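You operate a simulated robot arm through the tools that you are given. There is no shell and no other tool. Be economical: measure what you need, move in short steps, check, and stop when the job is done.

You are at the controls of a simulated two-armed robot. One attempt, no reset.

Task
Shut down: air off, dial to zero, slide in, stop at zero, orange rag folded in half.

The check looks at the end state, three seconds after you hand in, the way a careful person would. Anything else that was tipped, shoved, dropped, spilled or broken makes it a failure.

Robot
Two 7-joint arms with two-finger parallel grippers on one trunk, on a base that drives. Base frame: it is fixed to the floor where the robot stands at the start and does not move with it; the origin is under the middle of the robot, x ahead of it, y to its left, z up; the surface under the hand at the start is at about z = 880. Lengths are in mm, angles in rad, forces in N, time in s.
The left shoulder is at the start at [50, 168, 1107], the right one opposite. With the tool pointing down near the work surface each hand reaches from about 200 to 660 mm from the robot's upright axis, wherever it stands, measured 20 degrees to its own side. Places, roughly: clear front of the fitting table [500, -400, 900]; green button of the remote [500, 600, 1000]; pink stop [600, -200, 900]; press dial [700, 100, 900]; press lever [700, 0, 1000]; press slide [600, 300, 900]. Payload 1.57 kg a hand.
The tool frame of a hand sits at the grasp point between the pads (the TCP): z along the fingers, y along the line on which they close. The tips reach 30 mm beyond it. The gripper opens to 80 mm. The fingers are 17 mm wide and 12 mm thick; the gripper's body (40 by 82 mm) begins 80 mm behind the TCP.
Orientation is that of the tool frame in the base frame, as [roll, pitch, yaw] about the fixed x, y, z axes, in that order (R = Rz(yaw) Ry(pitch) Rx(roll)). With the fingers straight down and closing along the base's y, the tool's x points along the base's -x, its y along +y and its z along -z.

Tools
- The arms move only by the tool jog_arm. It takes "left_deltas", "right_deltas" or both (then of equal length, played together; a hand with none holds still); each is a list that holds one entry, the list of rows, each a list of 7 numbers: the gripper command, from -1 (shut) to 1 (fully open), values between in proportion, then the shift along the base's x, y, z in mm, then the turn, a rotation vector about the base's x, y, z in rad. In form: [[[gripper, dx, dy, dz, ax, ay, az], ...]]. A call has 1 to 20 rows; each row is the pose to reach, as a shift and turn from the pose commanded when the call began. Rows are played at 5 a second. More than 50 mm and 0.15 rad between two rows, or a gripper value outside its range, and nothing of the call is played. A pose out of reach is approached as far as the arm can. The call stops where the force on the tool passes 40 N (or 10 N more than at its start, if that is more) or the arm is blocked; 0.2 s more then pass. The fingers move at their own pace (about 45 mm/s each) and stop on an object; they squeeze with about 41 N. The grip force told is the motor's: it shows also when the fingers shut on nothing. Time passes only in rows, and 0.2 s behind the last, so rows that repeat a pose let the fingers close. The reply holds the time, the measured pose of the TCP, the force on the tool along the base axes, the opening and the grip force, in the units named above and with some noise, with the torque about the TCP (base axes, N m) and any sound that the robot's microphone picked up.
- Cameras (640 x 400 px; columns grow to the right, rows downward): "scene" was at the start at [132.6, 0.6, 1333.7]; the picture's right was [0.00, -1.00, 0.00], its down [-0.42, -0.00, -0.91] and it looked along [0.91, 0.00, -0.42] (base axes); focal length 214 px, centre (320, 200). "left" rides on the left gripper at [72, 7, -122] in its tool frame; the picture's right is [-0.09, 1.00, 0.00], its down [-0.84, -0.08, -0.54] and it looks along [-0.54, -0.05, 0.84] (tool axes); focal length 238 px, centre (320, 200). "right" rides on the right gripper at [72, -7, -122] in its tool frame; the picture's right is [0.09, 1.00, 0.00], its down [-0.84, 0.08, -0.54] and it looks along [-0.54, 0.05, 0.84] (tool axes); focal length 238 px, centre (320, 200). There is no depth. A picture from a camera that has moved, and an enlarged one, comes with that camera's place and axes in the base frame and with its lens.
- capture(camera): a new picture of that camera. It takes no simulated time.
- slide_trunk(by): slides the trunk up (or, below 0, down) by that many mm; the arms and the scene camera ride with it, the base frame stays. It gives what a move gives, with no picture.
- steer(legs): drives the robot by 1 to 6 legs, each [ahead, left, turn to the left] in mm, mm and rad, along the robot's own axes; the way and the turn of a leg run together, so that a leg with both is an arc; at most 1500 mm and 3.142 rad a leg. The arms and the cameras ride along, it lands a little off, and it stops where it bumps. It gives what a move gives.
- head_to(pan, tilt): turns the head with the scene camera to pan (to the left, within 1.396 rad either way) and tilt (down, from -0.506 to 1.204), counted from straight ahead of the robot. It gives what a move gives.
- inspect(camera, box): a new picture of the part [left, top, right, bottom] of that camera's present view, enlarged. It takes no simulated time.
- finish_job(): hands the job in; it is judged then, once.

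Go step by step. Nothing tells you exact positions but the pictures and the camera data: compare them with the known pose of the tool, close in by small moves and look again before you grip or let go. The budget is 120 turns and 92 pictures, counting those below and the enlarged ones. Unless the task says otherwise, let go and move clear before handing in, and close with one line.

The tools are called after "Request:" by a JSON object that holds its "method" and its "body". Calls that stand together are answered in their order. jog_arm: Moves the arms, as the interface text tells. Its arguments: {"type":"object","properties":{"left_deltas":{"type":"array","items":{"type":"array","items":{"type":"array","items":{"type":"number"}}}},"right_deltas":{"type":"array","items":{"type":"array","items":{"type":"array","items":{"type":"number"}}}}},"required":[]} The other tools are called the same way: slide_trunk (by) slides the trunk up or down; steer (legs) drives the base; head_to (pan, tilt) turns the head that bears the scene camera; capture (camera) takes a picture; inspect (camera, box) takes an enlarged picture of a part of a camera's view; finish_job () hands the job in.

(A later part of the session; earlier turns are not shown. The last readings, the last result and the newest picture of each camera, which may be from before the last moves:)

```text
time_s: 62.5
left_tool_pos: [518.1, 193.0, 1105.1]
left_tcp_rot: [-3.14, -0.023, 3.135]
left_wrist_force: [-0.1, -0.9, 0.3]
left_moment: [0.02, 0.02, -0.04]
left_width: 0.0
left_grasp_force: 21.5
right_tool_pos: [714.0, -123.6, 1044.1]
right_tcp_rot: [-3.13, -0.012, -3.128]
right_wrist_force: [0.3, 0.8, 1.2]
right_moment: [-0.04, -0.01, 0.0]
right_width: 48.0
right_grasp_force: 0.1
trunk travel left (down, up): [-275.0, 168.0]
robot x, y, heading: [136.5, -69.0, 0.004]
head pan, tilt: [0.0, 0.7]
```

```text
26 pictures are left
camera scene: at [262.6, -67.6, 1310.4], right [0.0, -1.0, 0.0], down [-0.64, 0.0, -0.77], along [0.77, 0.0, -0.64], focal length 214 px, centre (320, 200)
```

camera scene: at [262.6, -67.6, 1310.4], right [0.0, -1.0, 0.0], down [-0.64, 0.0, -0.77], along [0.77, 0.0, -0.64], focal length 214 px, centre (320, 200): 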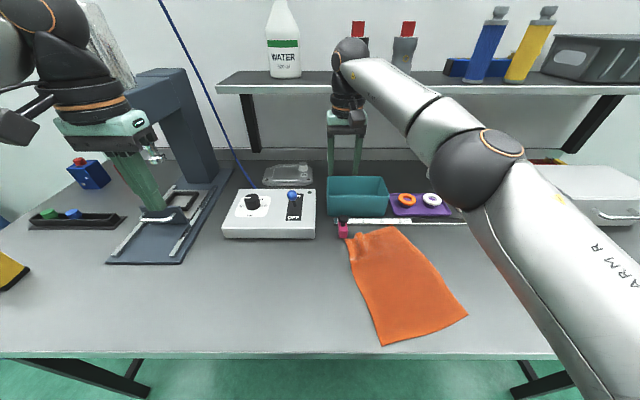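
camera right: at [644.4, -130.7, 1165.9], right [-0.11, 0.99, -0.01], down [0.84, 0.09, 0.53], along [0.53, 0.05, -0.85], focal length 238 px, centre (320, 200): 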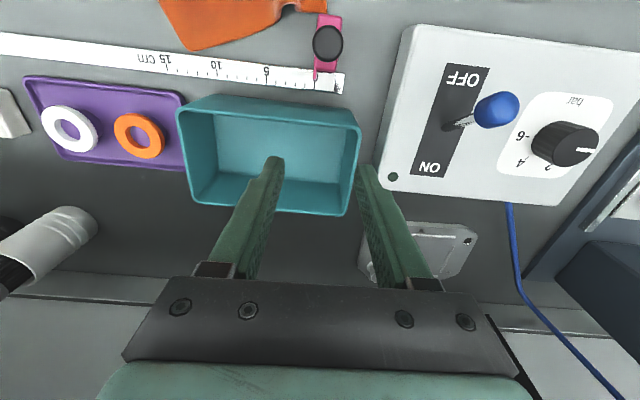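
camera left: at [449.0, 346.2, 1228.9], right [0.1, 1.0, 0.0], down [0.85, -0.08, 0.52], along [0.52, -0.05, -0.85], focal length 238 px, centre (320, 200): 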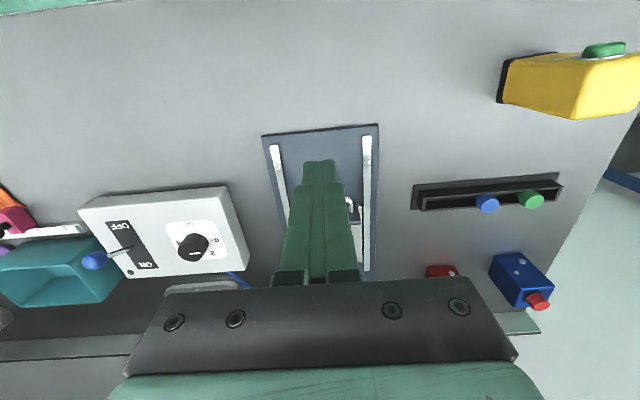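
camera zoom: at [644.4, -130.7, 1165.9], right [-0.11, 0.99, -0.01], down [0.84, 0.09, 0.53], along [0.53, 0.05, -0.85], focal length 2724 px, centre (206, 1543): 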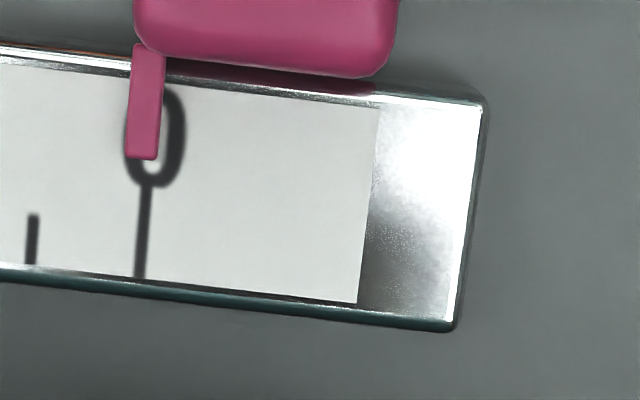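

The far edge touches the stop, so I'll fold the far edge over toward the near edge using both hands. First I'll retract the right hand and re-park the base behind the rag.

Request:
{"method": "jog_arm", "body": {"right_deltas": [[[0.2, -35, -15, 15, 0, 0, 0], [0.2, -65, -45, 30, 0, 0, 0], [0.2, -95, -75, 45, 0, 0, 0], [0.2, -125, -105, 50, 0, 0, 0], [0.2, -155, -135, 50, 0, 0, 0], [0.2, -185, -165, 50, 0, 0, 0], [0.2, -215, -195, 50, 0, 0, 0]]]}}

Request:
{"method": "steer", "body": {"legs": [[-58, -131, 0]]}}

Request:
{"method": "capture", "body": {"camera": "scene"}}

```text
time_s: 64.0
left_tool_pos: [517.4, 191.3, 1104.8]
left_tcp_rot: [3.14, -0.024, 3.137]
left_wrist_force: [0.8, 0.0, -0.1]
left_moment: [-0.01, -0.03, -0.05]
left_width: 0.0
left_grasp_force: 21.4
right_tool_pos: [496.5, -320.5, 1093.2]
right_tcp_rot: [-3.134, -0.011, -3.134]
right_wrist_force: [-0.1, -0.5, -0.3]
right_moment: [-0.01, -0.02, -0.02]
right_width: 47.7
right_grasp_force: 0.0
trunk travel left (down, up): [-275.0, 168.0]
robot x, y, heading: [135.0, -68.4, 0.005]
head pan, tilt: [0.0, 0.7]
```

```text
time_s: 65.8
left_tool_pos: [460.5, 64.2, 1105.8]
left_tcp_rot: [3.141, -0.022, 3.138]
left_wrist_force: [-0.2, 0.5, -0.5]
left_moment: [0.02, 0.02, 0.0]
left_width: 0.0
left_grasp_force: 21.6
right_tool_pos: [439.5, -447.3, 1093.3]
right_tcp_rot: [-3.135, -0.013, -3.131]
right_wrist_force: [0.3, 0.4, -0.5]
right_moment: [0.04, -0.01, -0.01]
right_width: 47.7
right_grasp_force: 0.0
trunk travel left (down, up): [-275.0, 168.0]
robot x, y, heading: [78.4, -197.3, 0.002]
head pan, tilt: [0.0, 0.7]
```

```text
25 pictures are left
camera scene: at [205.0, -197.2, 1310.4], right [0.0, -1.0, 0.0], down [-0.64, 0.0, -0.77], along [0.77, 0.0, -0.64], focal length 214 px, centre (320, 200)
```

scene: 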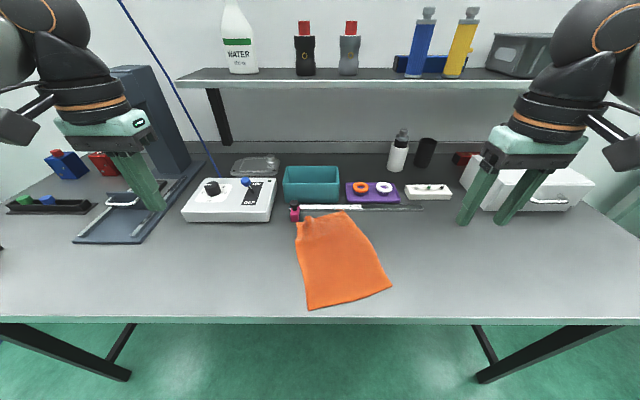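

Request:
{"method": "inspect", "body": {"camera": "scene", "box": [280, 195, 400, 315]}}

```text
3.33 times, centred on (340, 255) of scene
camera zoom: at [205.0, -197.2, 1310.4], right [0.0, -1.0, 0.0], down [-0.64, 0.0, -0.77], along [0.77, 0.0, -0.64], focal length 715 px, centre (253, 17)
```

zoom: 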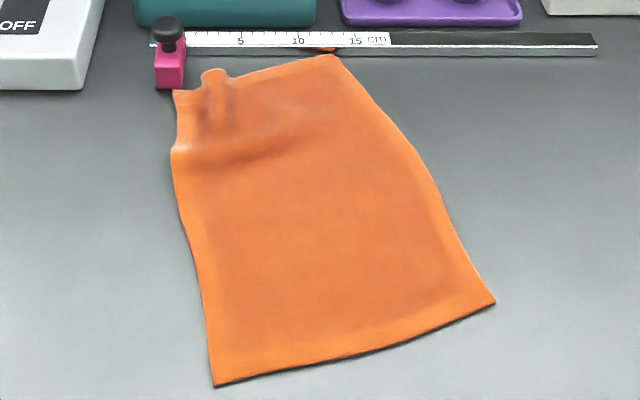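

The far edge is bunched by the hump near the stop. I'll grip the far-right corner with the right hand and pull it back to the right first, which opens the hump and clears the stop and ruler.

Request:
{"method": "jog_arm", "body": {"right_deltas": [[[-0.3, 35, 32, -20, 0, 0, 0], [-0.3, 70, 64, -40, 0, 0, 0], [-0.3, 103, 96, -60, 0, 0, 0], [-0.3, 136, 128, -80, 0, 0, 0], [-0.3, 170, 160, -100, 0, 0, 0], [-0.3, 205, 189, -110, 0, 0, 0], [-0.3, 205, 189, -145, 0, 0, 0], [-0.3, 205, 189, -165, 0, 0, 0], [-0.3, 205, 189, -174, 0, 0, 0]]]}}

Request:
{"method": "capture", "body": {"camera": "right"}}

```text
refused: row 1 steps farther than a row can; nothing moved
```

```text
23 pictures are left
camera right: at [370.7, -454.4, 1215.7], right [-0.1, 0.99, -0.01], down [0.84, 0.09, 0.53], along [0.53, 0.05, -0.85], focal length 238 px, centre (320, 200)
```

right: 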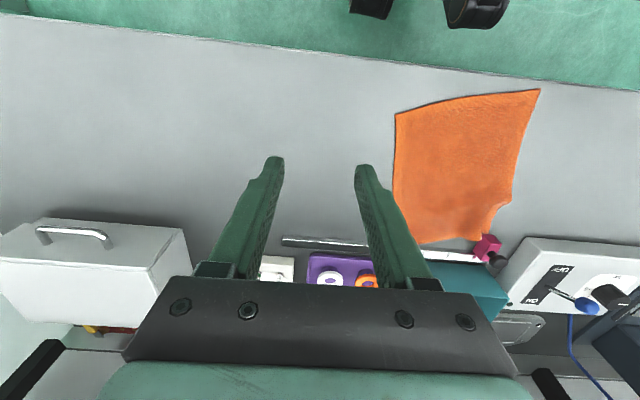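

The step was slightly too long, so I'll resend it finer.

Request:
{"method": "jog_arm", "body": {"right_deltas": [[[-0.3, 30, 27, -15, 0, 0, 0], [-0.3, 60, 54, -30, 0, 0, 0], [-0.3, 90, 81, -45, 0, 0, 0], [-0.3, 120, 108, -60, 0, 0, 0], [-0.3, 150, 135, -75, 0, 0, 0], [-0.3, 180, 162, -90, 0, 0, 0], [-0.3, 205, 189, -110, 0, 0, 0], [-0.3, 205, 189, -145, 0, 0, 0], [-0.3, 205, 189, -165, 0, 0, 0], [-0.3, 205, 189, -174, 0, 0, 0]]]}}

Request:
{"method": "capture", "body": {"camera": "right"}}

```text
time_s: 68.0
left_tool_pos: [460.7, 64.7, 1104.6]
left_tcp_rot: [3.139, -0.024, 3.137]
left_wrist_force: [0.4, -0.4, -0.6]
left_moment: [0.01, -0.02, 0.01]
left_width: 0.0
left_grasp_force: 20.8
right_tool_pos: [646.3, -259.0, 919.5]
right_tcp_rot: [-3.134, -0.013, -3.131]
right_wrist_force: [-0.2, 0.6, 0.1]
right_moment: [0.01, 0.01, 0.02]
right_width: 27.9
right_grasp_force: 0.0
trunk travel left (down, up): [-275.0, 168.0]
robot x, y, heading: [81.1, -201.3, 0.003]
head pan, tilt: [0.0, 0.7]
```

```text
22 pictures are left
camera right: at [576.1, -265.4, 1041.8], right [-0.1, 0.99, -0.01], down [0.84, 0.09, 0.53], along [0.53, 0.05, -0.85], focal length 238 px, centre (320, 200)
```

right: 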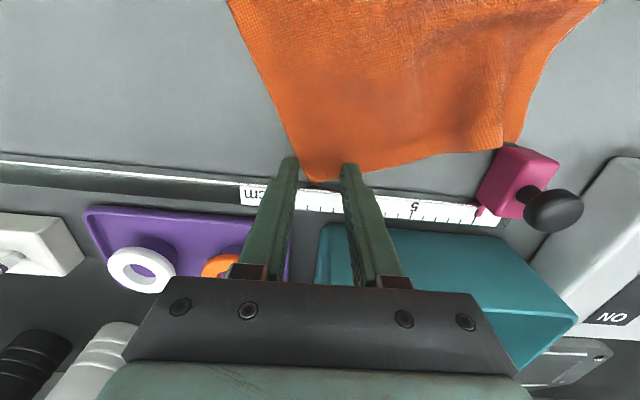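

The grip point is on the cloth just inside the far-right corner. I'll press, pinch, then lift slightly and pull right and back.

Request:
{"method": "jog_arm", "body": {"right_deltas": [[[-0.3, 0, 0, -6, 0, 0, 0], [-0.3, 0, 0, -9, 0, 0, 0], [-0.6, 0, 0, -9.5, 0, 0, 0], [-0.8, 0, 0, -9.5, 0, 0, 0], [-1, 0, 0, -9.5, 0, 0, 0], [-1, 0, 0, -9, 0, 0, 0], [-1, 0, 0, -3, 0, 0, 0], [-1, -10, -10, 2, 0, 0, 0], [-1, -20, -25, 4, 0, 0, 0], [-1, -28, -40, 4, 0, 0, 0], [-1, -34, -55, 4, 0, 0, 0]]]}}

Request:
{"method": "inspect", "body": {"camera": "scene", "box": [260, 180, 420, 320]}}

```text
time_s: 70.4
left_tool_pos: [460.6, 63.0, 1105.4]
left_tcp_rot: [3.139, -0.022, 3.137]
left_wrist_force: [-0.4, 0.3, 0.0]
left_moment: [0.03, -0.01, -0.02]
left_width: 0.0
left_grasp_force: 20.7
right_tool_pos: [612.3, -314.0, 923.9]
right_tcp_rot: [-3.135, -0.013, -3.131]
right_wrist_force: [-0.2, 0.2, 0.8]
right_moment: [0.0, 0.02, 0.01]
right_width: 4.0
right_grasp_force: 24.4
trunk travel left (down, up): [-275.0, 168.0]
robot x, y, heading: [78.6, -193.4, 0.004]
head pan, tilt: [0.0, 0.7]
```

```text
2.86 times, centred on (340, 250) of scene
camera zoom: at [205.1, -197.1, 1310.4], right [0.0, -1.0, 0.0], down [-0.64, 0.0, -0.77], along [0.77, 0.0, -0.64], focal length 613 px, centre (263, 57)
```

zoom: 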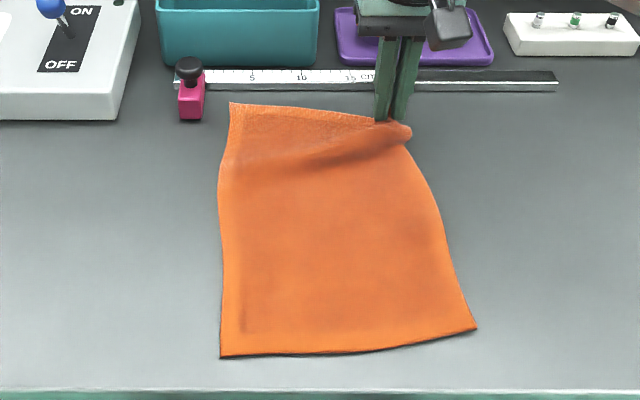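

The rag is now straight and clear of the stop, with its far-left corner near (648, -165). The left hand goes to just inside that corner while the right keeps hold.

Request:
{"method": "jog_arm", "body": {"left_deltas": [[[-0.3, 21, -30, -8, 0, 0, 0], [-0.3, 43, -61, -16, 0, 0, 0], [-0.3, 64, -91, -24, 0, 0, 0], [-0.3, 86, -122, -32, 0, 0, 0], [-0.3, 107, -152, -40, 0, 0, 0], [-0.3, 129, -182, -48, 0, 0, 0], [-0.3, 150, -213, -56, 0, 0, 0], [-0.3, 171, -243, -64, 0, 0, 0], [-0.3, 171, -243, -105, 0, 0, 0], [-0.3, 171, -243, -145, 0, 0, 0], [-0.3, 171, -243, -175, 0, 0, 0], [-0.3, 171, -243, -184, 0, 0, 0]]]}}

Request:
{"method": "capture", "body": {"camera": "left"}}

Request:
{"method": "capture", "body": {"camera": "scene"}}

```text
time_s: 73.0
left_tool_pos: [631.5, -180.1, 919.8]
left_tcp_rot: [3.14, -0.021, 3.137]
left_wrist_force: [0.5, 0.1, 0.3]
left_moment: [-0.02, 0.02, 0.03]
left_width: 27.9
left_grasp_force: 0.1
right_tool_pos: [611.0, -313.1, 924.2]
right_tcp_rot: [-3.134, -0.012, -3.132]
right_wrist_force: [-0.3, 0.8, 0.1]
right_moment: [0.03, 0.01, -0.01]
right_width: 4.2
right_grasp_force: 25.1
trunk travel left (down, up): [-275.0, 168.0]
robot x, y, heading: [82.2, -198.1, -0.001]
head pan, tilt: [0.0, 0.7]
```

```text
20 pictures are left
camera left: at [562.7, -172.8, 1043.6], right [0.1, 1.0, 0.0], down [0.85, -0.08, 0.52], along [0.52, -0.05, -0.85], focal length 238 px, centre (320, 200)
```

left: 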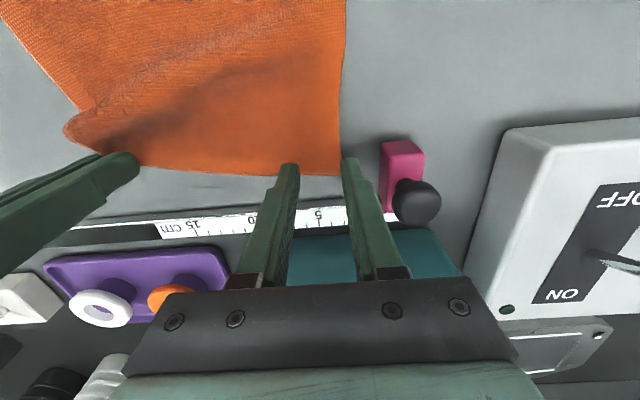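

```text
19 pictures are left
camera scene: at [205.2, -196.9, 1310.4], right [0.0, -1.0, 0.0], down [-0.64, 0.0, -0.76], along [0.76, 0.0, -0.64], focal length 214 px, centre (320, 200)
```

scene: 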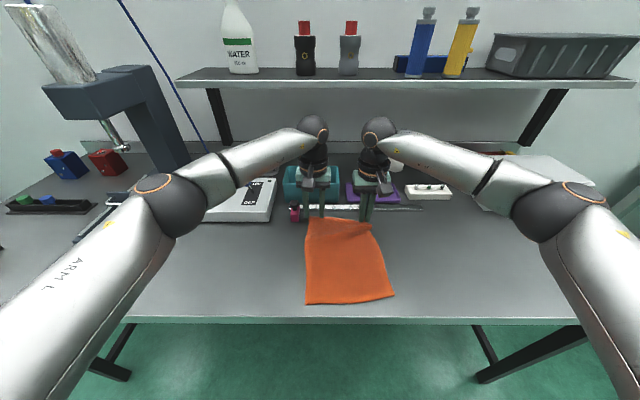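

The left grip point is on the cloth just inside the corner. I'll press and pinch.

Request:
{"method": "jog_arm", "body": {"left_deltas": [[[-0.3, -4, 0, -6, 0, 0, 0], [-0.3, -4, 0, -9, 0, 0, 0], [-0.6, -4, 0, -9.5, 0, 0, 0], [-0.8, -4, 0, -9.5, 0, 0, 0], [-1, -4, 0, -9.5, 0, 0, 0], [-1, -4, 0, -9, 0, 0, 0], [-1, -4, 0, 0, 0, 0, 0], [-1, -6, 0, 12, 0, 0, 0]]]}}

Request:
{"method": "capture", "body": {"camera": "left"}}

```text
time_s: 74.8
left_tool_pos: [624.5, -179.5, 931.9]
left_tcp_rot: [-3.141, -0.024, 3.136]
left_wrist_force: [0.3, -5.6, -0.5]
left_moment: [-0.15, 0.0, 0.02]
left_width: 4.2
left_grasp_force: 25.0
right_tool_pos: [612.0, -312.9, 922.9]
right_tcp_rot: [-3.135, -0.012, -3.131]
right_wrist_force: [1.6, 5.2, 1.0]
right_moment: [0.18, -0.01, 0.02]
right_width: 4.4
right_grasp_force: 24.4
trunk travel left (down, up): [-275.0, 168.0]
robot x, y, heading: [79.0, -197.2, -0.0]
head pan, tilt: [0.0, 0.7]
```

```text
18 pictures are left
camera left: at [555.4, -172.0, 1056.2], right [0.1, 1.0, 0.0], down [0.85, -0.08, 0.52], along [0.52, -0.05, -0.85], focal length 238 px, centre (320, 200)
```

left: 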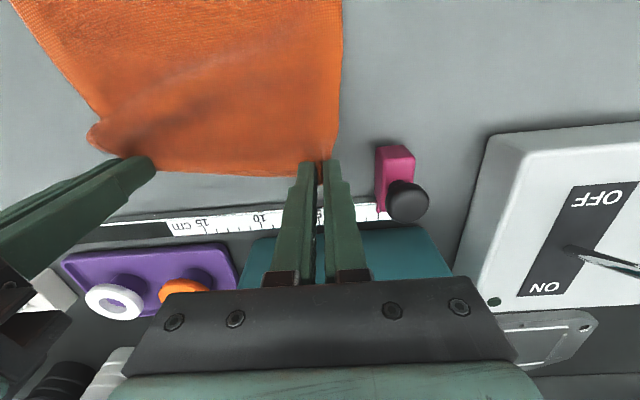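

Both corners are pinched with the edge taut between the hands. I'll carry the far edge in an arc over to the near edge.

Request:
{"method": "jog_arm", "body": {"left_deltas": [[[-1, -4, 0, 14, 0, 0, 0], [-1, -14, -1, 38, 0, 0, 0], [-1, -32, -1, 59, 0, 0, 0], [-1, -54, -3, 75, 0, 0, 0], [-1, -80, -4, 85, 0, 0, 0], [-1, -108, -5, 88, 0, 0, 0], [-1, -136, -6, 85, 0, 0, 0], [-1, -162, -8, 75, 0, 0, 0], [-1, -184, -9, 59, 0, 0, 0], [-1, -202, -9, 38, 0, 0, 0], [-1, -212, -10, 18, 0, 0, 0]]], "right_deltas": [[[-1, -3, 0, 18, 0, 0, 0], [-1, -13, -1, 42, 0, 0, 0], [-1, -28, -1, 63, 0, 0, 0], [-1, -48, -3, 79, 0, 0, 0], [-1, -70, -4, 89, 0, 0, 0], [-1, -95, -5, 92, 0, 0, 0], [-1, -120, -6, 89, 0, 0, 0], [-1, -143, -8, 79, 0, 0, 0], [-1, -162, -9, 63, 0, 0, 0], [-1, -177, -9, 42, 0, 0, 0], [-1, -187, -10, 22, 0, 0, 0]]]}}

Request:
{"method": "inspect", "body": {"camera": "scene", "box": [250, 190, 430, 330]}}

```text
time_s: 77.2
left_tool_pos: [412.9, -188.8, 951.1]
left_tcp_rot: [-3.141, -0.023, 3.138]
left_wrist_force: [0.8, -5.7, -0.3]
left_moment: [-0.17, 0.0, 0.05]
left_width: 4.0
left_grasp_force: 25.2
right_tool_pos: [425.1, -322.7, 945.3]
right_tcp_rot: [-3.133, -0.014, -3.131]
right_wrist_force: [-0.6, 4.8, -0.1]
right_moment: [0.2, -0.01, -0.01]
right_width: 4.2
right_grasp_force: 24.8
trunk travel left (down, up): [-275.0, 168.0]
robot x, y, heading: [80.2, -200.6, 0.003]
head pan, tilt: [0.0, 0.7]
```

```text
2.86 times, centred on (340, 260) of scene
camera zoom: at [205.2, -197.0, 1310.4], right [0.0, -1.0, 0.0], down [-0.64, 0.0, -0.76], along [0.76, 0.0, -0.64], focal length 613 px, centre (263, 29)
```

zoom: 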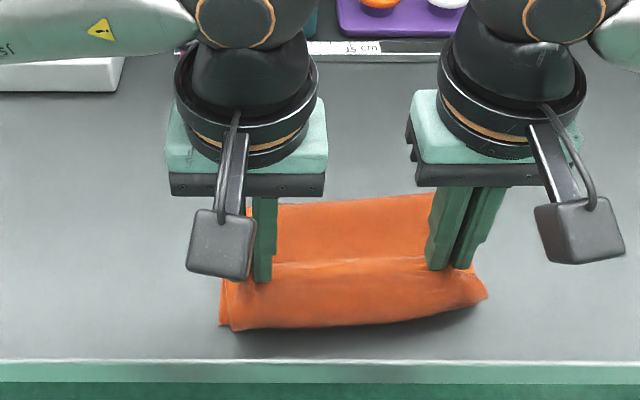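

The fold looks good. I'll lower both, release, and rise straight up.

Request:
{"method": "jog_arm", "body": {"left_deltas": [[[-1, -2, 0, -15, 0, 0, 0], [-1, -4, 0, -30, 0, 0, 0], [-0.4, -4, 0, -32, 0, 0, 0], [-0.3, -4, 0, -32, 0, 0, 0], [-0.3, -4, 0, -10, 0, 0, 0], [-0.3, -4, 0, 30, 0, 0, 0], [-0.3, -4, 0, 75, 0, 0, 0], [-0.3, -4, 20, 120, 0, 0, 0], [-0.3, -4, 55, 150, 0, 0, 0], [-0.3, -4, 100, 160, 0, 0, 0], [-0.3, -4, 145, 160, 0, 0, 0]]], "right_deltas": [[[-1, -2, 0, -12, 0, 0, 0], [-1, -4, 0, -24, 0, 0, 0], [-0.4, -4, 0, -26, 0, 0, 0], [-0.3, -4, 0, -26, 0, 0, 0], [-0.3, -4, 0, -5, 0, 0, 0], [-0.3, -4, 0, 35, 0, 0, 0], [-0.3, -4, 0, 80, 0, 0, 0], [-0.3, -4, -20, 120, 0, 0, 0], [-0.3, -4, -55, 150, 0, 0, 0], [-0.3, -4, -100, 160, 0, 0, 0], [-0.3, -4, -145, 160, 0, 0, 0]]]}}

Request:
{"method": "capture", "body": {"camera": "scene"}}

Request:
{"method": "inspect", "body": {"camera": "scene", "box": [270, 210, 410, 325]}}

```text
time_s: 79.6
left_tool_pos: [408.6, -44.5, 1110.2]
left_tcp_rot: [3.141, -0.022, 3.136]
left_wrist_force: [-0.1, 0.1, 0.3]
left_moment: [0.01, -0.01, -0.03]
left_width: 28.0
left_grasp_force: 0.0
right_tool_pos: [418.2, -468.7, 1106.6]
right_tcp_rot: [-3.133, -0.012, -3.128]
right_wrist_force: [-0.5, 0.0, -0.4]
right_moment: [0.0, -0.01, 0.0]
right_width: 28.1
right_grasp_force: 0.0
trunk travel left (down, up): [-275.0, 168.0]
robot x, y, heading: [77.8, -198.4, 0.006]
head pan, tilt: [0.0, 0.7]
```

```text
16 pictures are left
camera scene: at [204.6, -196.8, 1310.5], right [0.0, -1.0, 0.0], down [-0.64, 0.0, -0.77], along [0.77, 0.0, -0.64], focal length 214 px, centre (320, 200)
```

scene: 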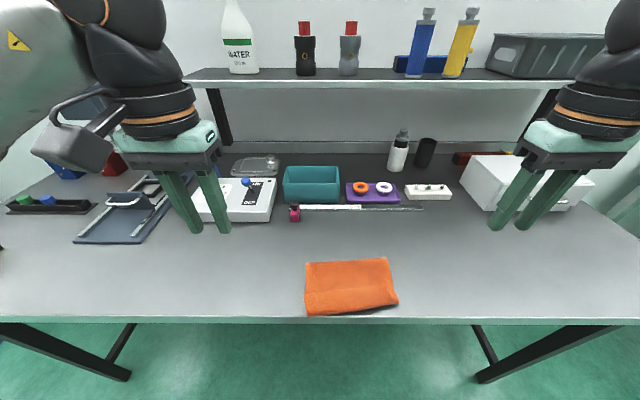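

```text
3.48 times, centred on (340, 268) of scene
camera zoom: at [204.6, -196.8, 1310.5], right [0.0, -1.0, 0.0], down [-0.64, 0.0, -0.77], along [0.77, 0.0, -0.64], focal length 746 px, centre (250, -35)
```

zoom: 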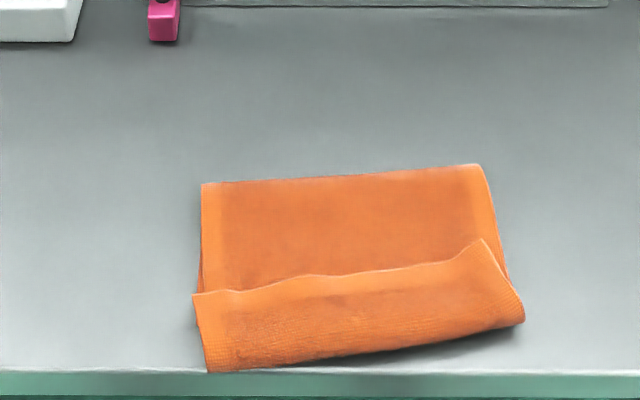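

The near portion shows an extra band lying on top, so part of the edge has curled back. I'll look from the side to understand which layer it is.

Request:
{"method": "inspect", "body": {"camera": "right", "box": [390, 70, 550, 190]}}

Request:
{"method": "inspect", "body": {"camera": "left", "box": [90, 70, 250, 190]}}

```text
3.33 times, centred on (470, 130) of right
camera zoom: at [349.0, -475.1, 1229.3], right [-0.1, 0.99, -0.01], down [0.84, 0.09, 0.53], along [0.53, 0.05, -0.85], focal length 794 px, centre (-180, 433)
```

zoom: 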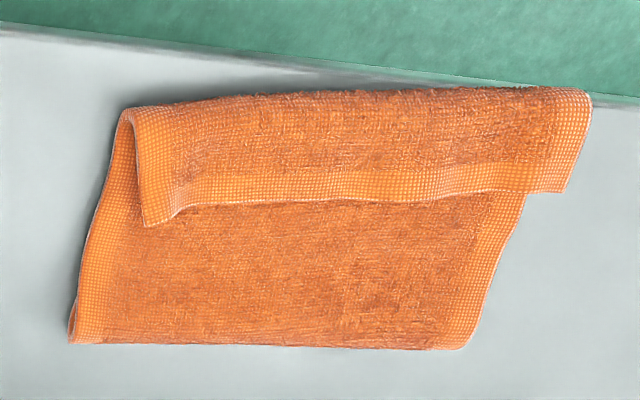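

```text
3.33 times, centred on (170, 130) of left
camera zoom: at [339.3, -37.4, 1234.3], right [0.1, 1.0, 0.0], down [0.85, -0.08, 0.52], along [0.52, -0.05, -0.85], focal length 794 px, centre (820, 433)
```

zoom: 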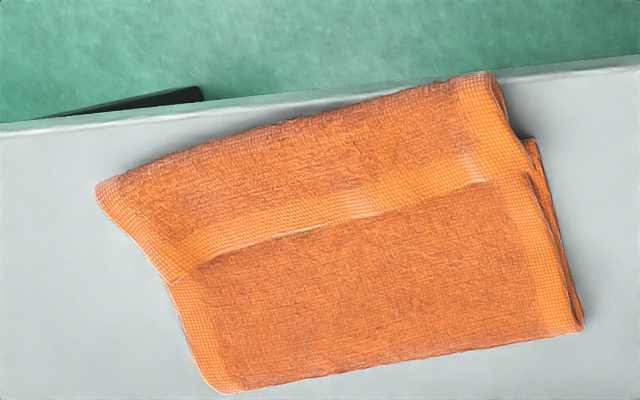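

The top layer's free edge is flipped back on itself, so it isn't a true half. I'll back the base up for wrist room, pinch that loose hem with both hands lightly, lift it upright, and lay it again with tilted fingers.

Request:
{"method": "steer", "body": {"legs": [[-80, 0, 0]]}}

Request:
{"method": "jog_arm", "body": {"left_deltas": [[[-0.3, 20, -34, -30, 0, 0, 0], [-0.3, 41, -68, -60, 0, 0, 0], [-0.3, 62, -102, -90, 0, 0, 0], [-0.3, 82, -136, -120, 0, 0, 0], [-0.3, 82, -136, -160, 0, 0, 0], [-0.3, 82, -136, -182, 0, 0, 0]]], "right_deltas": [[[-0.3, 25, 36, -23, 0, 0, 0], [-0.3, 50, 72, -46, 0, 0, 0], [-0.3, 75, 108, -70, 0, 0, 0], [-0.3, 102, 143, -90, 0, 0, 0], [-0.3, 102, 147, -138, 0, 0, 0], [-0.3, 102, 147, -178, 0, 0, 0]]]}}

Request:
{"method": "capture", "body": {"camera": "left"}}

Request:
{"method": "capture", "body": {"camera": "right"}}

```text
time_s: 80.7
left_tool_pos: [328.9, -46.5, 1110.0]
left_tcp_rot: [3.139, -0.022, 3.138]
left_wrist_force: [-0.7, -0.1, 0.5]
left_moment: [-0.01, -0.06, 0.01]
left_width: 28.1
left_grasp_force: 0.1
right_tool_pos: [339.1, -468.8, 1106.9]
right_tcp_rot: [-3.132, -0.013, -3.132]
right_wrist_force: [-1.4, 0.8, 0.7]
right_moment: [0.0, -0.04, -0.01]
right_width: 28.0
right_grasp_force: 0.0
trunk travel left (down, up): [-275.0, 168.0]
robot x, y, heading: [-0.9, -199.9, 0.003]
head pan, tilt: [0.0, 0.7]
```

```text
time_s: 82.1
left_tool_pos: [409.6, -182.5, 926.9]
left_tcp_rot: [3.141, -0.024, 3.136]
left_wrist_force: [0.3, 0.4, -0.5]
left_moment: [-0.03, 0.01, -0.01]
left_width: 28.2
left_grasp_force: 0.1
right_tool_pos: [442.1, -319.7, 928.5]
right_tcp_rot: [-3.135, -0.013, -3.131]
right_wrist_force: [-0.2, -0.7, -0.1]
right_moment: [-0.03, -0.01, 0.02]
right_width: 28.2
right_grasp_force: 0.0
trunk travel left (down, up): [-275.0, 168.0]
robot x, y, heading: [1.9, -201.9, 0.002]
head pan, tilt: [0.0, 0.7]
```

```text
12 pictures are left
camera left: at [340.6, -175.6, 1050.7], right [0.1, 1.0, 0.0], down [0.85, -0.08, 0.52], along [0.52, -0.05, -0.85], focal length 238 px, centre (320, 200)
```

left: 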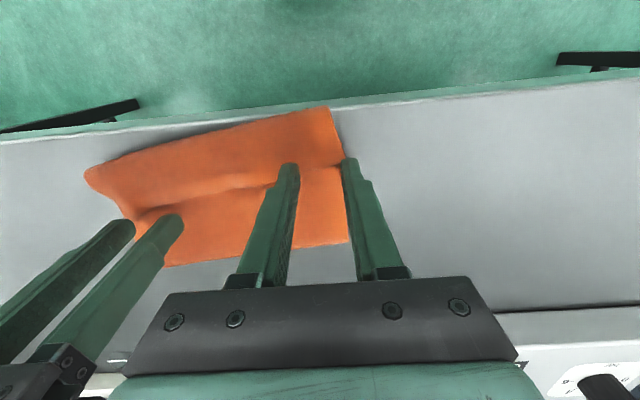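

```text
11 pictures are left
camera right: at [370.8, -326.5, 1051.2], right [-0.1, 0.99, -0.01], down [0.84, 0.09, 0.53], along [0.53, 0.05, -0.85], focal length 238 px, centre (320, 200)
```

right: 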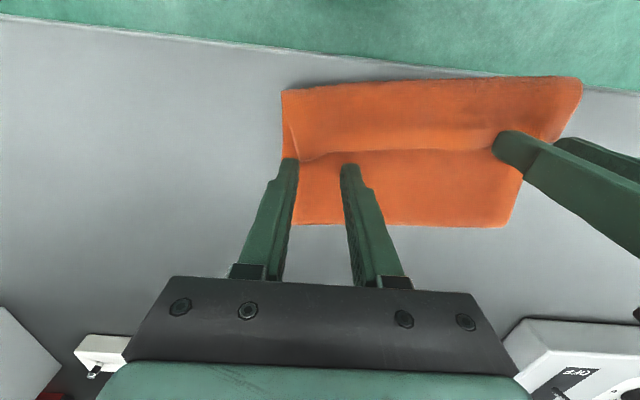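

The hem lies right under the grip points. I'll shift a bit toward the near side, press lightly, and pinch.

Request:
{"method": "jog_arm", "body": {"left_deltas": [[[-0.3, -9, 0, 0, 0, 0, 0], [-0.3, -9, 0, -6, 0, 0, 0], [-0.3, -9, 0, -9, 0, 0, 0]]], "right_deltas": [[[-0.3, -14, 0, 0, 0, 0, 0], [-0.3, -14, 0, -6, 0, 0, 0], [-0.3, -14, 0, -10, 0, 0, 0]]]}}

```text
time_s: 82.9
left_tool_pos: [401.9, -182.1, 919.1]
left_tcp_rot: [3.141, -0.022, 3.135]
left_wrist_force: [0.3, -1.1, 3.6]
left_moment: [-0.09, -0.02, 0.01]
left_width: 28.5
left_grasp_force: 0.9
right_tool_pos: [428.0, -320.9, 918.4]
right_tcp_rot: [-3.136, -0.012, -3.131]
right_wrist_force: [0.0, 0.2, 3.3]
right_moment: [0.02, 0.04, -0.01]
right_width: 27.8
right_grasp_force: 0.0
trunk travel left (down, up): [-275.0, 168.0]
robot x, y, heading: [0.4, -199.3, 0.006]
head pan, tilt: [0.0, 0.7]
```

Light contact at 3–4 N on both. Closing now, then a small lift.

Request:
{"method": "jog_arm", "body": {"left_deltas": [[[-0.5, 0, 0, -1, 0, 0, 0], [-0.8, 0, 0, -1, 0, 0, 0], [-1, 0, 0, -1, 0, 0, 0], [-1, 0, 0, -0.5, 0, 0, 0], [-1, 0, 0, 0, 0, 0, 0], [-1, 2, 0, 12, 0, 0, 0], [-1, 5, 0, 26, 0, 0, 0]]], "right_deltas": [[[-0.5, 0, 0, -1, 0, 0, 0], [-0.8, 0, 0, -1, 0, 0, 0], [-1, 0, 0, -1, 0, 0, 0], [-1, 0, 0, -0.5, 0, 0, 0], [-1, 0, 0, 0, 0, 0, 0], [-1, 2, 0, 12, 0, 0, 0], [-1, 5, 0, 26, 0, 0, 0]]]}}

Request:
{"method": "capture", "body": {"camera": "right"}}

```text
time_s: 84.5
left_tool_pos: [407.0, -183.1, 944.8]
left_tcp_rot: [-3.137, -0.025, 3.137]
left_wrist_force: [1.7, -14.8, 0.2]
left_moment: [-0.44, -0.05, 0.04]
left_width: 4.0
left_grasp_force: 24.7
right_tool_pos: [431.8, -320.5, 943.9]
right_tcp_rot: [-3.135, -0.014, -3.131]
right_wrist_force: [-2.6, 15.0, 0.3]
right_moment: [0.46, 0.1, -0.09]
right_width: 3.5
right_grasp_force: 24.5
trunk travel left (down, up): [-275.0, 168.0]
robot x, y, heading: [2.3, -197.9, 0.003]
head pan, tilt: [0.0, 0.7]
```

```text
10 pictures are left
camera right: at [362.3, -327.4, 1066.6], right [-0.1, 0.99, 0.0], down [0.84, 0.09, 0.53], along [0.53, 0.05, -0.85], focal length 238 px, centre (320, 200)
```

right: 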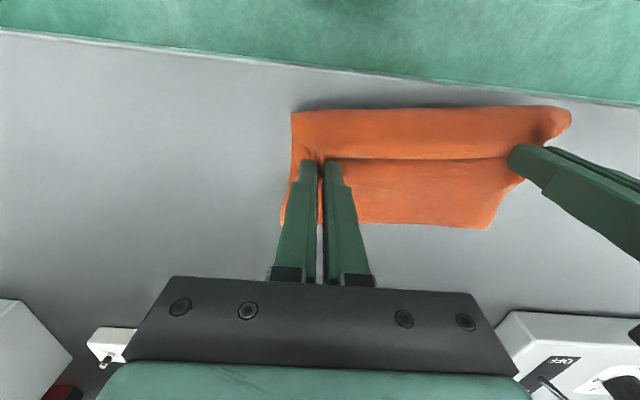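

Both hands hold a single layer of the hem (about 4 mm). I'll lift it up and over to stand upright past the mid-line so the bottom half lies flat.

Request:
{"method": "jog_arm", "body": {"left_deltas": [[[-1, 8, -2, 22, 0, 0, 0], [-1, 22, -2, 45, 0, 0, 0], [-1, 42, -2, 64, 0, 0, 0], [-1, 68, -2, 75, 0, 0, 0], [-1, 95, -2, 77, 0, 0, 0], [-1, 125, -2, 70, 0, 0, 0], [-1, 155, -2, 58, 0, 0, 0], [-1, 155, -2, 58, 0, 0, 0]]], "right_deltas": [[[-1, 8, 2, 22, 0, 0, 0], [-1, 22, 2, 45, 0, 0, 0], [-1, 42, 2, 64, 0, 0, 0], [-1, 68, 2, 75, 0, 0, 0], [-1, 95, 2, 77, 0, 0, 0], [-1, 125, 2, 70, 0, 0, 0], [-1, 155, 2, 58, 0, 0, 0], [-1, 155, 2, 58, 0, 0, 0]]]}}

Request:
{"method": "inspect", "body": {"camera": "scene", "box": [250, 140, 430, 290]}}

```text
time_s: 86.3
left_tool_pos: [561.7, -184.1, 1004.4]
left_tcp_rot: [-3.14, -0.023, 3.135]
left_wrist_force: [2.0, -8.5, -0.5]
left_moment: [-0.26, -0.05, 0.05]
left_width: 3.7
left_grasp_force: 24.7
right_tool_pos: [588.1, -316.8, 1002.8]
right_tcp_rot: [-3.135, -0.012, -3.129]
right_wrist_force: [-1.4, 8.1, 0.1]
right_moment: [0.27, 0.05, -0.07]
right_width: 3.4
right_grasp_force: 24.0
trunk travel left (down, up): [-275.0, 168.0]
robot x, y, heading: [-0.1, -199.3, 0.002]
head pan, tilt: [0.0, 0.7]
```

```text
2.67 times, centred on (340, 215) of scene
camera zoom: at [125.2, -197.3, 1310.4], right [0.0, -1.0, 0.0], down [-0.64, 0.0, -0.77], along [0.77, 0.0, -0.64], focal length 572 px, centre (267, 160)
```

zoom: 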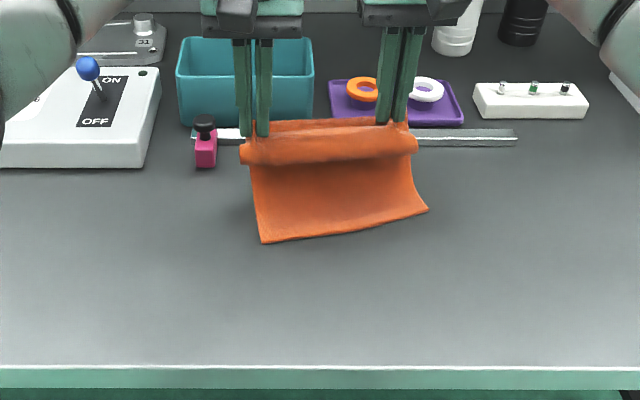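

The rag came along with the hem, so I'll lift it fully to hang free, see its state, and then lay it down afresh. Lifting and moving back to a clear spot at x ≈ 440.

Request:
{"method": "jog_arm", "body": {"left_deltas": [[[-1, -5, 0, 30, 0, 0, 0], [-1, -15, 0, 60, 0, 0, 0], [-1, -35, 0, 90, 0, 0, 0], [-1, -55, 0, 120, 0, 0, 0], [-1, -80, 0, 150, 0, 0, 0], [-1, -105, 0, 165, 0, 0, 0], [-1, -122, 0, 172, 0, 0, 0], [-1, -122, 0, 172, 0, 0, 0], [-1, -122, 0, 172, 0, 0, 0]]], "right_deltas": [[[-1, -8, 0, 30, 0, 0, 0], [-1, -20, 0, 60, 0, 0, 0], [-1, -43, 0, 90, 0, 0, 0], [-1, -68, 0, 120, 0, 0, 0], [-1, -98, 0, 150, 0, 0, 0], [-1, -128, 0, 165, 0, 0, 0], [-1, -148, 0, 172, 0, 0, 0], [-1, -148, 0, 172, 0, 0, 0], [-1, -148, 0, 172, 0, 0, 0]]]}}

Request:
{"method": "capture", "body": {"camera": "scene"}}

```text
time_s: 88.3
left_tool_pos: [440.1, -187.1, 1176.2]
left_tcp_rot: [-3.141, -0.022, 3.136]
left_wrist_force: [0.0, -6.7, -1.2]
left_moment: [-0.2, -0.03, 0.01]
left_width: 3.8
left_grasp_force: 25.1
right_tool_pos: [439.9, -318.2, 1175.8]
right_tcp_rot: [-3.135, -0.012, -3.131]
right_wrist_force: [-0.3, 4.8, -0.2]
right_moment: [0.21, -0.01, -0.05]
right_width: 3.3
right_grasp_force: 24.4
trunk travel left (down, up): [-275.0, 168.0]
robot x, y, heading: [0.7, -199.6, 0.001]
head pan, tilt: [0.0, 0.7]
```

```text
8 pictures are left
camera scene: at [125.2, -197.3, 1310.4], right [0.0, -1.0, 0.0], down [-0.64, 0.0, -0.77], along [0.77, 0.0, -0.64], focal length 214 px, centre (320, 200)
```

scene: 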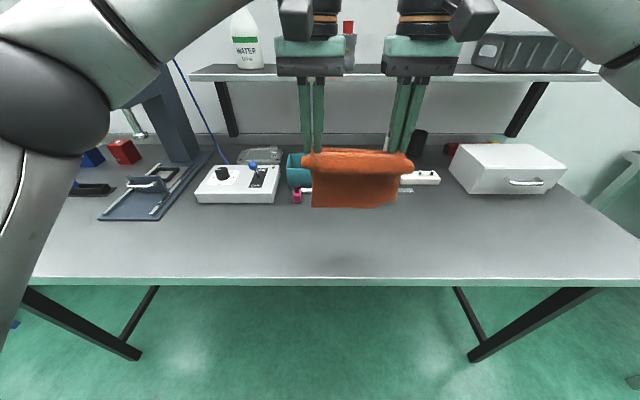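

The bundle hangs folded, with both ends caught in the grips and a small loop in front. I'll lay it back down in a clear area (trailing away from me), then release and reassess.

Request:
{"method": "jog_arm", "body": {"left_deltas": [[[-1, 40, 0, -25, 0, 0, 0], [-1, 80, 0, -55, 0, 0, 0], [-1, 115, 0, -90, 0, 0, 0], [-1, 130, 0, -130, 0, 0, 0], [-1, 125, 0, -152, 0, 0, 0], [-1, 105, 0, -165, 0, 0, 0], [-1, 85, 0, -178, 0, 0, 0], [-1, 65, 0, -195, 0, 0, 0], [-1, 45, 0, -215, 0, 0, 0], [-1, 32, 0, -235, 0, 0, 0], [-1, 25, 0, -252, 0, 0, 0], [-1, 22, 0, -257, 0, 0, 0], [-0.5, 22, 0, -257, 0, 0, 0], [-0.3, 22, 0, -257, 0, 0, 0], [-0.3, 22, 0, -235, 0, 0, 0], [-0.3, 22, 0, -200, 0, 0, 0], [-0.3, 2, 20, -160, 0, 0, 0], [-0.3, -20, 50, -130, 0, 0, 0], [-0.3, -40, 90, -110, 0, 0, 0]]], "right_deltas": [[[-1, 40, 0, -25, 0, 0, 0], [-1, 80, 0, -55, 0, 0, 0], [-1, 115, 0, -90, 0, 0, 0], [-1, 130, 0, -130, 0, 0, 0], [-1, 125, 0, -152, 0, 0, 0], [-1, 105, 0, -165, 0, 0, 0], [-1, 85, 0, -178, 0, 0, 0], [-1, 65, 0, -195, 0, 0, 0], [-1, 45, 0, -215, 0, 0, 0], [-1, 32, 0, -235, 0, 0, 0], [-1, 25, 0, -252, 0, 0, 0], [-1, 22, 0, -257, 0, 0, 0], [-0.5, 22, 0, -257, 0, 0, 0], [-0.3, 22, 0, -257, 0, 0, 0], [-0.3, 22, 0, -235, 0, 0, 0], [-0.3, 22, 0, -200, 0, 0, 0], [-0.3, 2, -20, -160, 0, 0, 0], [-0.3, -20, -50, -130, 0, 0, 0], [-0.3, -40, -90, -110, 0, 0, 0]]]}}

Request:
{"method": "inspect", "body": {"camera": "scene", "box": [250, 180, 430, 290]}}

```text
time_s: 92.3
left_tool_pos: [399.7, -94.6, 1067.6]
left_tcp_rot: [3.14, -0.023, 3.138]
left_wrist_force: [0.2, 0.3, 0.6]
left_moment: [-0.04, -0.03, -0.01]
left_width: 28.2
left_grasp_force: 0.1
left hand out of reach, approached as far as the arm can: row 3, 4
right_tool_pos: [396.9, -408.6, 1066.0]
right_tcp_rot: [-3.133, -0.014, -3.13]
right_wrist_force: [-1.1, 0.7, 0.3]
right_moment: [0.04, 0.01, -0.01]
right_width: 28.0
right_grasp_force: 0.0
trunk travel left (down, up): [-275.0, 168.0]
robot x, y, heading: [-1.6, -201.9, 0.001]
head pan, tilt: [0.0, 0.7]
```

```text
3.56 times, centred on (340, 235) of scene
camera zoom: at [124.5, -197.2, 1310.5], right [0.0, -1.0, 0.0], down [-0.64, 0.0, -0.77], along [0.77, 0.0, -0.64], focal length 763 px, centre (249, 76)
```

zoom: 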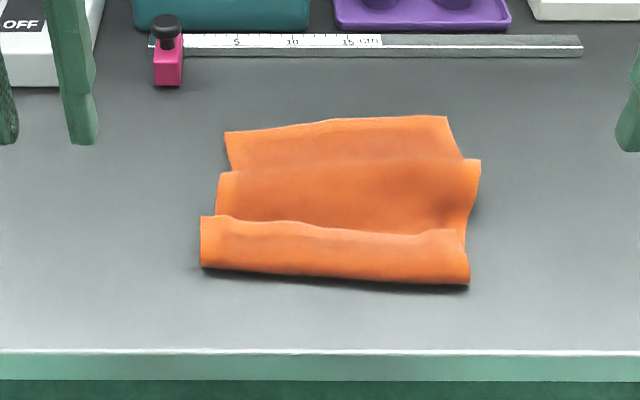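

The rag now shows three tiers. I need one close view to see which lines are hems and which are folds.

Request:
{"method": "inspect", "body": {"camera": "right", "box": [350, 110, 530, 250]}}

```text
2.86 times, centred on (440, 180) of right
camera zoom: at [327.6, -415.2, 1187.6], right [-0.1, 0.99, -0.01], down [0.84, 0.09, 0.53], along [0.53, 0.05, -0.85], focal length 681 px, centre (-23, 257)
```

zoom: 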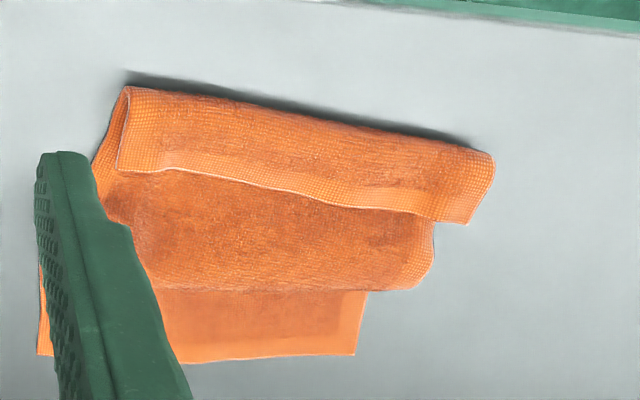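

It's a Z-fold: the far strip (x ≈ 524–568) is a single layer with a free edge. If I grip that edge at both corners and lift, the whole rag will hang straight, so I'll move closer and go there.

Request:
{"method": "steer", "body": {"legs": [[60, 0, 0]]}}

Request:
{"method": "jog_arm", "body": {"left_deltas": [[[-0.3, 25, -25, -5, 0, 0, 0], [-0.3, 50, -50, -15, 0, 0, 0], [-0.3, 75, -75, -30, 0, 0, 0], [-0.3, 100, -100, -50, 0, 0, 0], [-0.3, 100, -100, -90, 0, 0, 0], [-0.3, 100, -100, -125, 0, 0, 0], [-0.3, 100, -100, -149, 0, 0, 0]]], "right_deltas": [[[-0.3, 30, 16, -5, 0, 0, 0], [-0.3, 60, 32, -15, 0, 0, 0], [-0.3, 90, 48, -30, 0, 0, 0], [-0.3, 121, 65, -50, 0, 0, 0], [-0.3, 121, 65, -90, 0, 0, 0], [-0.3, 121, 65, -125, 0, 0, 0], [-0.3, 121, 65, -148, 0, 0, 0]]]}}

Request:
{"method": "capture", "body": {"camera": "left"}}

```text
time_s: 93.3
left_tool_pos: [460.4, -92.9, 1065.9]
left_tcp_rot: [3.138, -0.024, 3.137]
left_wrist_force: [-0.3, -0.3, 0.5]
left_moment: [-0.02, 0.06, 0.02]
left_width: 28.0
left_grasp_force: 0.1
right_tool_pos: [457.8, -408.2, 1065.3]
right_tcp_rot: [-3.134, -0.015, -3.13]
right_wrist_force: [0.7, 0.9, 0.2]
right_moment: [0.03, 0.02, -0.03]
right_width: 27.9
right_grasp_force: 0.1
trunk travel left (down, up): [-275.0, 168.0]
robot x, y, heading: [62.0, -193.0, 0.005]
head pan, tilt: [0.0, 0.7]
```

```text
time_s: 94.9
left_tool_pos: [562.5, -191.2, 916.3]
left_tcp_rot: [-3.141, -0.023, 3.138]
left_wrist_force: [0.3, 0.8, 0.2]
left_moment: [0.02, 0.0, -0.02]
left_width: 28.0
left_grasp_force: 0.0
right_tool_pos: [581.3, -343.1, 915.5]
right_tcp_rot: [-3.134, -0.013, -3.129]
right_wrist_force: [0.5, -0.2, -0.2]
right_moment: [0.0, -0.03, 0.01]
right_width: 28.1
right_grasp_force: 0.1
trunk travel left (down, up): [-275.0, 168.0]
robot x, y, heading: [59.9, -195.5, 0.002]
head pan, tilt: [0.0, 0.7]
```

```text
5 pictures are left
camera left: at [493.5, -184.2, 1040.7], right [0.1, 1.0, 0.0], down [0.85, -0.08, 0.52], along [0.52, -0.05, -0.85], focal length 238 px, centre (320, 200)
```

left: 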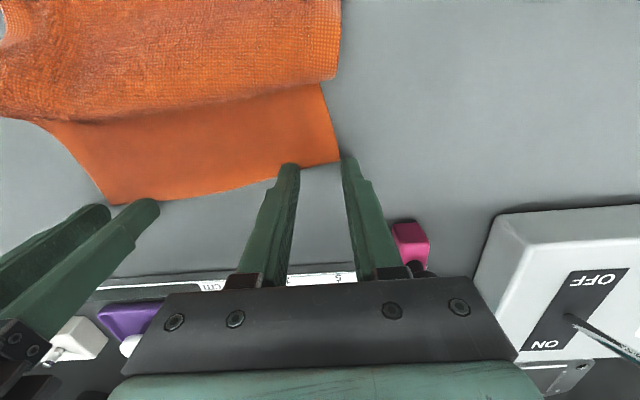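

Both grips sit right at the cloth's free edge, so I'll shift 10 mm inward, press, pinch, and lift so the rag hangs.

Request:
{"method": "jog_arm", "body": {"left_deltas": [[[-0.3, -10, -2, 0, 0, 0, 0], [-0.3, -10, -2, -4, 0, 0, 0], [-0.3, -10, -2, -6, 0, 0, 0], [-0.6, -10, -2, -6.5, 0, 0, 0], [-0.8, -10, -2, -6.5, 0, 0, 0], [-1, -10, -2, -6.5, 0, 0, 0], [-1, -10, -2, -6, 0, 0, 0], [-1, -10, -2, 0, 0, 0, 0], [-1, -10, -2, 15, 0, 0, 0]]], "right_deltas": [[[-0.3, -10, 1, 0, 0, 0, 0], [-0.3, -10, 1, -4, 0, 0, 0], [-0.3, -10, 1, -5, 0, 0, 0], [-0.6, -10, 1, -5.5, 0, 0, 0], [-0.8, -10, 1, -5.5, 0, 0, 0], [-1, -10, 1, -5.5, 0, 0, 0], [-1, -10, 1, -5, 0, 0, 0], [-1, -10, 1, 0, 0, 0, 0], [-1, -10, 1, 15, 0, 0, 0]]]}}

```text
time_s: 96.9
left_tool_pos: [550.6, -195.8, 930.7]
left_tcp_rot: [3.141, -0.024, 3.138]
left_wrist_force: [0.1, -11.5, 0.2]
left_moment: [-0.33, -0.04, -0.06]
left_width: 4.0
left_grasp_force: 24.4
right_tool_pos: [569.7, -341.2, 930.2]
right_tcp_rot: [-3.133, -0.014, -3.129]
right_wrist_force: [-1.1, 10.8, 0.3]
right_moment: [0.34, 0.04, -0.01]
right_width: 3.6
right_grasp_force: 24.0
trunk travel left (down, up): [-275.0, 168.0]
robot x, y, heading: [56.0, -193.0, 0.004]
head pan, tilt: [0.0, 0.7]
```

Both corners are held with the edge taut. Lifting to hang the rag at full length.

Request:
{"method": "jog_arm", "body": {"left_deltas": [[[-1, -5, -1, 25, 0, 0, 0], [-1, -10, -2, 50, 0, 0, 0], [-1, -15, -2, 80, 0, 0, 0], [-1, -20, -2, 110, 0, 0, 0], [-1, -35, -2, 140, 0, 0, 0], [-1, -50, -2, 170, 0, 0, 0], [-1, -65, -2, 200, 0, 0, 0], [-1, -80, -2, 225, 0, 0, 0], [-1, -100, -2, 240, 0, 0, 0], [-1, -100, -2, 240, 0, 0, 0], [-1, -100, -2, 240, 0, 0, 0], [-1, -100, -2, 240, 0, 0, 0]]], "right_deltas": [[[-1, -5, 1, 25, 0, 0, 0], [-1, -10, 2, 50, 0, 0, 0], [-1, -15, 2, 80, 0, 0, 0], [-1, -25, 2, 110, 0, 0, 0], [-1, -45, 2, 140, 0, 0, 0], [-1, -62, 2, 170, 0, 0, 0], [-1, -80, 2, 200, 0, 0, 0], [-1, -98, 2, 225, 0, 0, 0], [-1, -119, 2, 240, 0, 0, 0], [-1, -119, 2, 240, 0, 0, 0], [-1, -119, 2, 240, 0, 0, 0], [-1, -119, 2, 240, 0, 0, 0]]]}}

Request:
{"method": "capture", "body": {"camera": "scene"}}

```text
time_s: 99.5
left_tool_pos: [450.6, -198.4, 1171.6]
left_tcp_rot: [3.139, -0.023, 3.14]
left_wrist_force: [-0.8, -4.2, 0.6]
left_moment: [-0.11, 0.0, 0.02]
left_width: 4.1
left_grasp_force: 25.2
right_tool_pos: [451.1, -339.7, 1173.1]
right_tcp_rot: [-3.136, -0.011, -3.131]
right_wrist_force: [-0.1, 3.4, -0.5]
right_moment: [0.1, -0.03, -0.04]
right_width: 3.1
right_grasp_force: 24.5
trunk travel left (down, up): [-275.0, 168.0]
robot x, y, heading: [59.2, -198.5, 0.004]
head pan, tilt: [0.0, 0.7]
```

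```text
4 pictures are left
camera scene: at [184.9, -197.0, 1310.4], right [0.0, -1.0, 0.0], down [-0.64, 0.0, -0.76], along [0.76, 0.0, -0.64], focal length 214 px, centre (320, 200)
```

scene: 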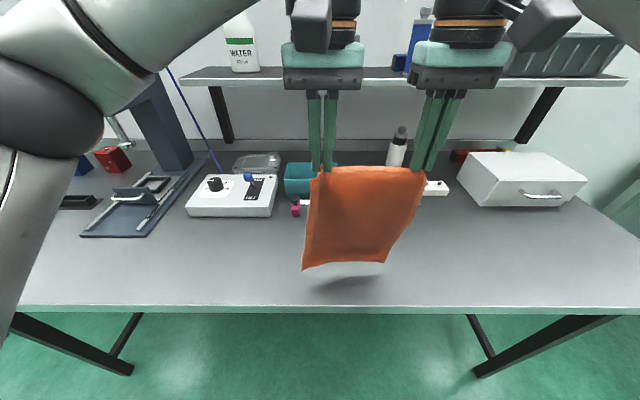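

The rag now hangs as one straight sheet with its lower hem just above the table at x ≈ 450. I'll lay the lower half down, leading away from me.

Request:
{"method": "jog_arm", "body": {"left_deltas": [[[-1, 10, 0, -11, 0, 0, 0], [-1, 20, 0, -22, 0, 0, 0], [-1, 32, 0, -35, 0, 0, 0], [-1, 45, 0, -47, 0, 0, 0], [-1, 57, 0, -60, 0, 0, 0], [-1, 70, 0, -72, 0, 0, 0], [-1, 82, 0, -85, 0, 0, 0], [-1, 95, 0, -97, 0, 0, 0], [-1, 107, 0, -110, 0, 0, 0], [-1, 120, 0, -122, 0, 0, 0], [-1, 131, 0, -134, 0, 0, 0], [-1, 142, 0, -145, 0, 0, 0]]], "right_deltas": [[[-1, 10, 0, -11, 0, 0, 0], [-1, 20, 0, -22, 0, 0, 0], [-1, 32, 0, -35, 0, 0, 0], [-1, 45, 0, -47, 0, 0, 0], [-1, 57, 0, -60, 0, 0, 0], [-1, 70, 0, -72, 0, 0, 0], [-1, 82, 0, -85, 0, 0, 0], [-1, 95, 0, -97, 0, 0, 0], [-1, 107, 0, -110, 0, 0, 0], [-1, 120, 0, -122, 0, 0, 0], [-1, 131, 0, -134, 0, 0, 0], [-1, 142, 0, -145, 0, 0, 0]]]}}

Request:
{"method": "inspect", "body": {"camera": "scene", "box": [250, 130, 430, 300]}}

```text
time_s: 102.1
left_tool_pos: [592.0, -197.4, 1027.8]
left_tcp_rot: [3.141, -0.023, 3.139]
left_wrist_force: [-0.8, -6.3, -0.2]
left_moment: [-0.18, -0.02, -0.03]
left_width: 3.8
left_grasp_force: 25.5
right_tool_pos: [592.0, -341.1, 1026.9]
right_tcp_rot: [-3.134, -0.015, -3.13]
right_wrist_force: [0.4, 6.6, 0.2]
right_moment: [0.23, -0.01, -0.05]
right_width: 3.7
right_grasp_force: 24.5
trunk travel left (down, up): [-275.0, 168.0]
robot x, y, heading: [60.9, -199.8, 0.003]
head pan, tilt: [0.0, 0.7]
```

```text
2.35 times, centred on (340, 215) of scene
camera zoom: at [185.1, -197.0, 1310.3], right [0.0, -1.0, 0.0], down [-0.64, 0.0, -0.76], along [0.76, 0.0, -0.64], focal length 505 px, centre (273, 165)
```

zoom: 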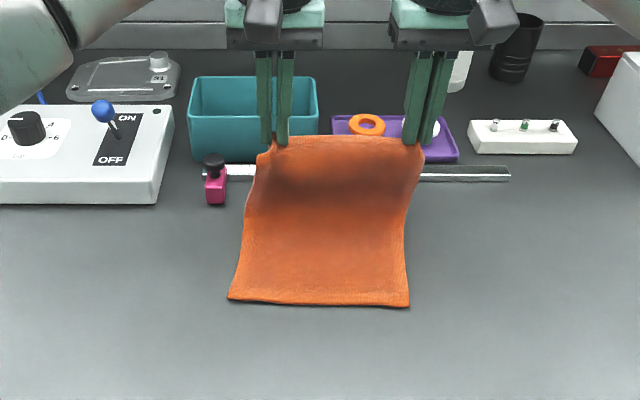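

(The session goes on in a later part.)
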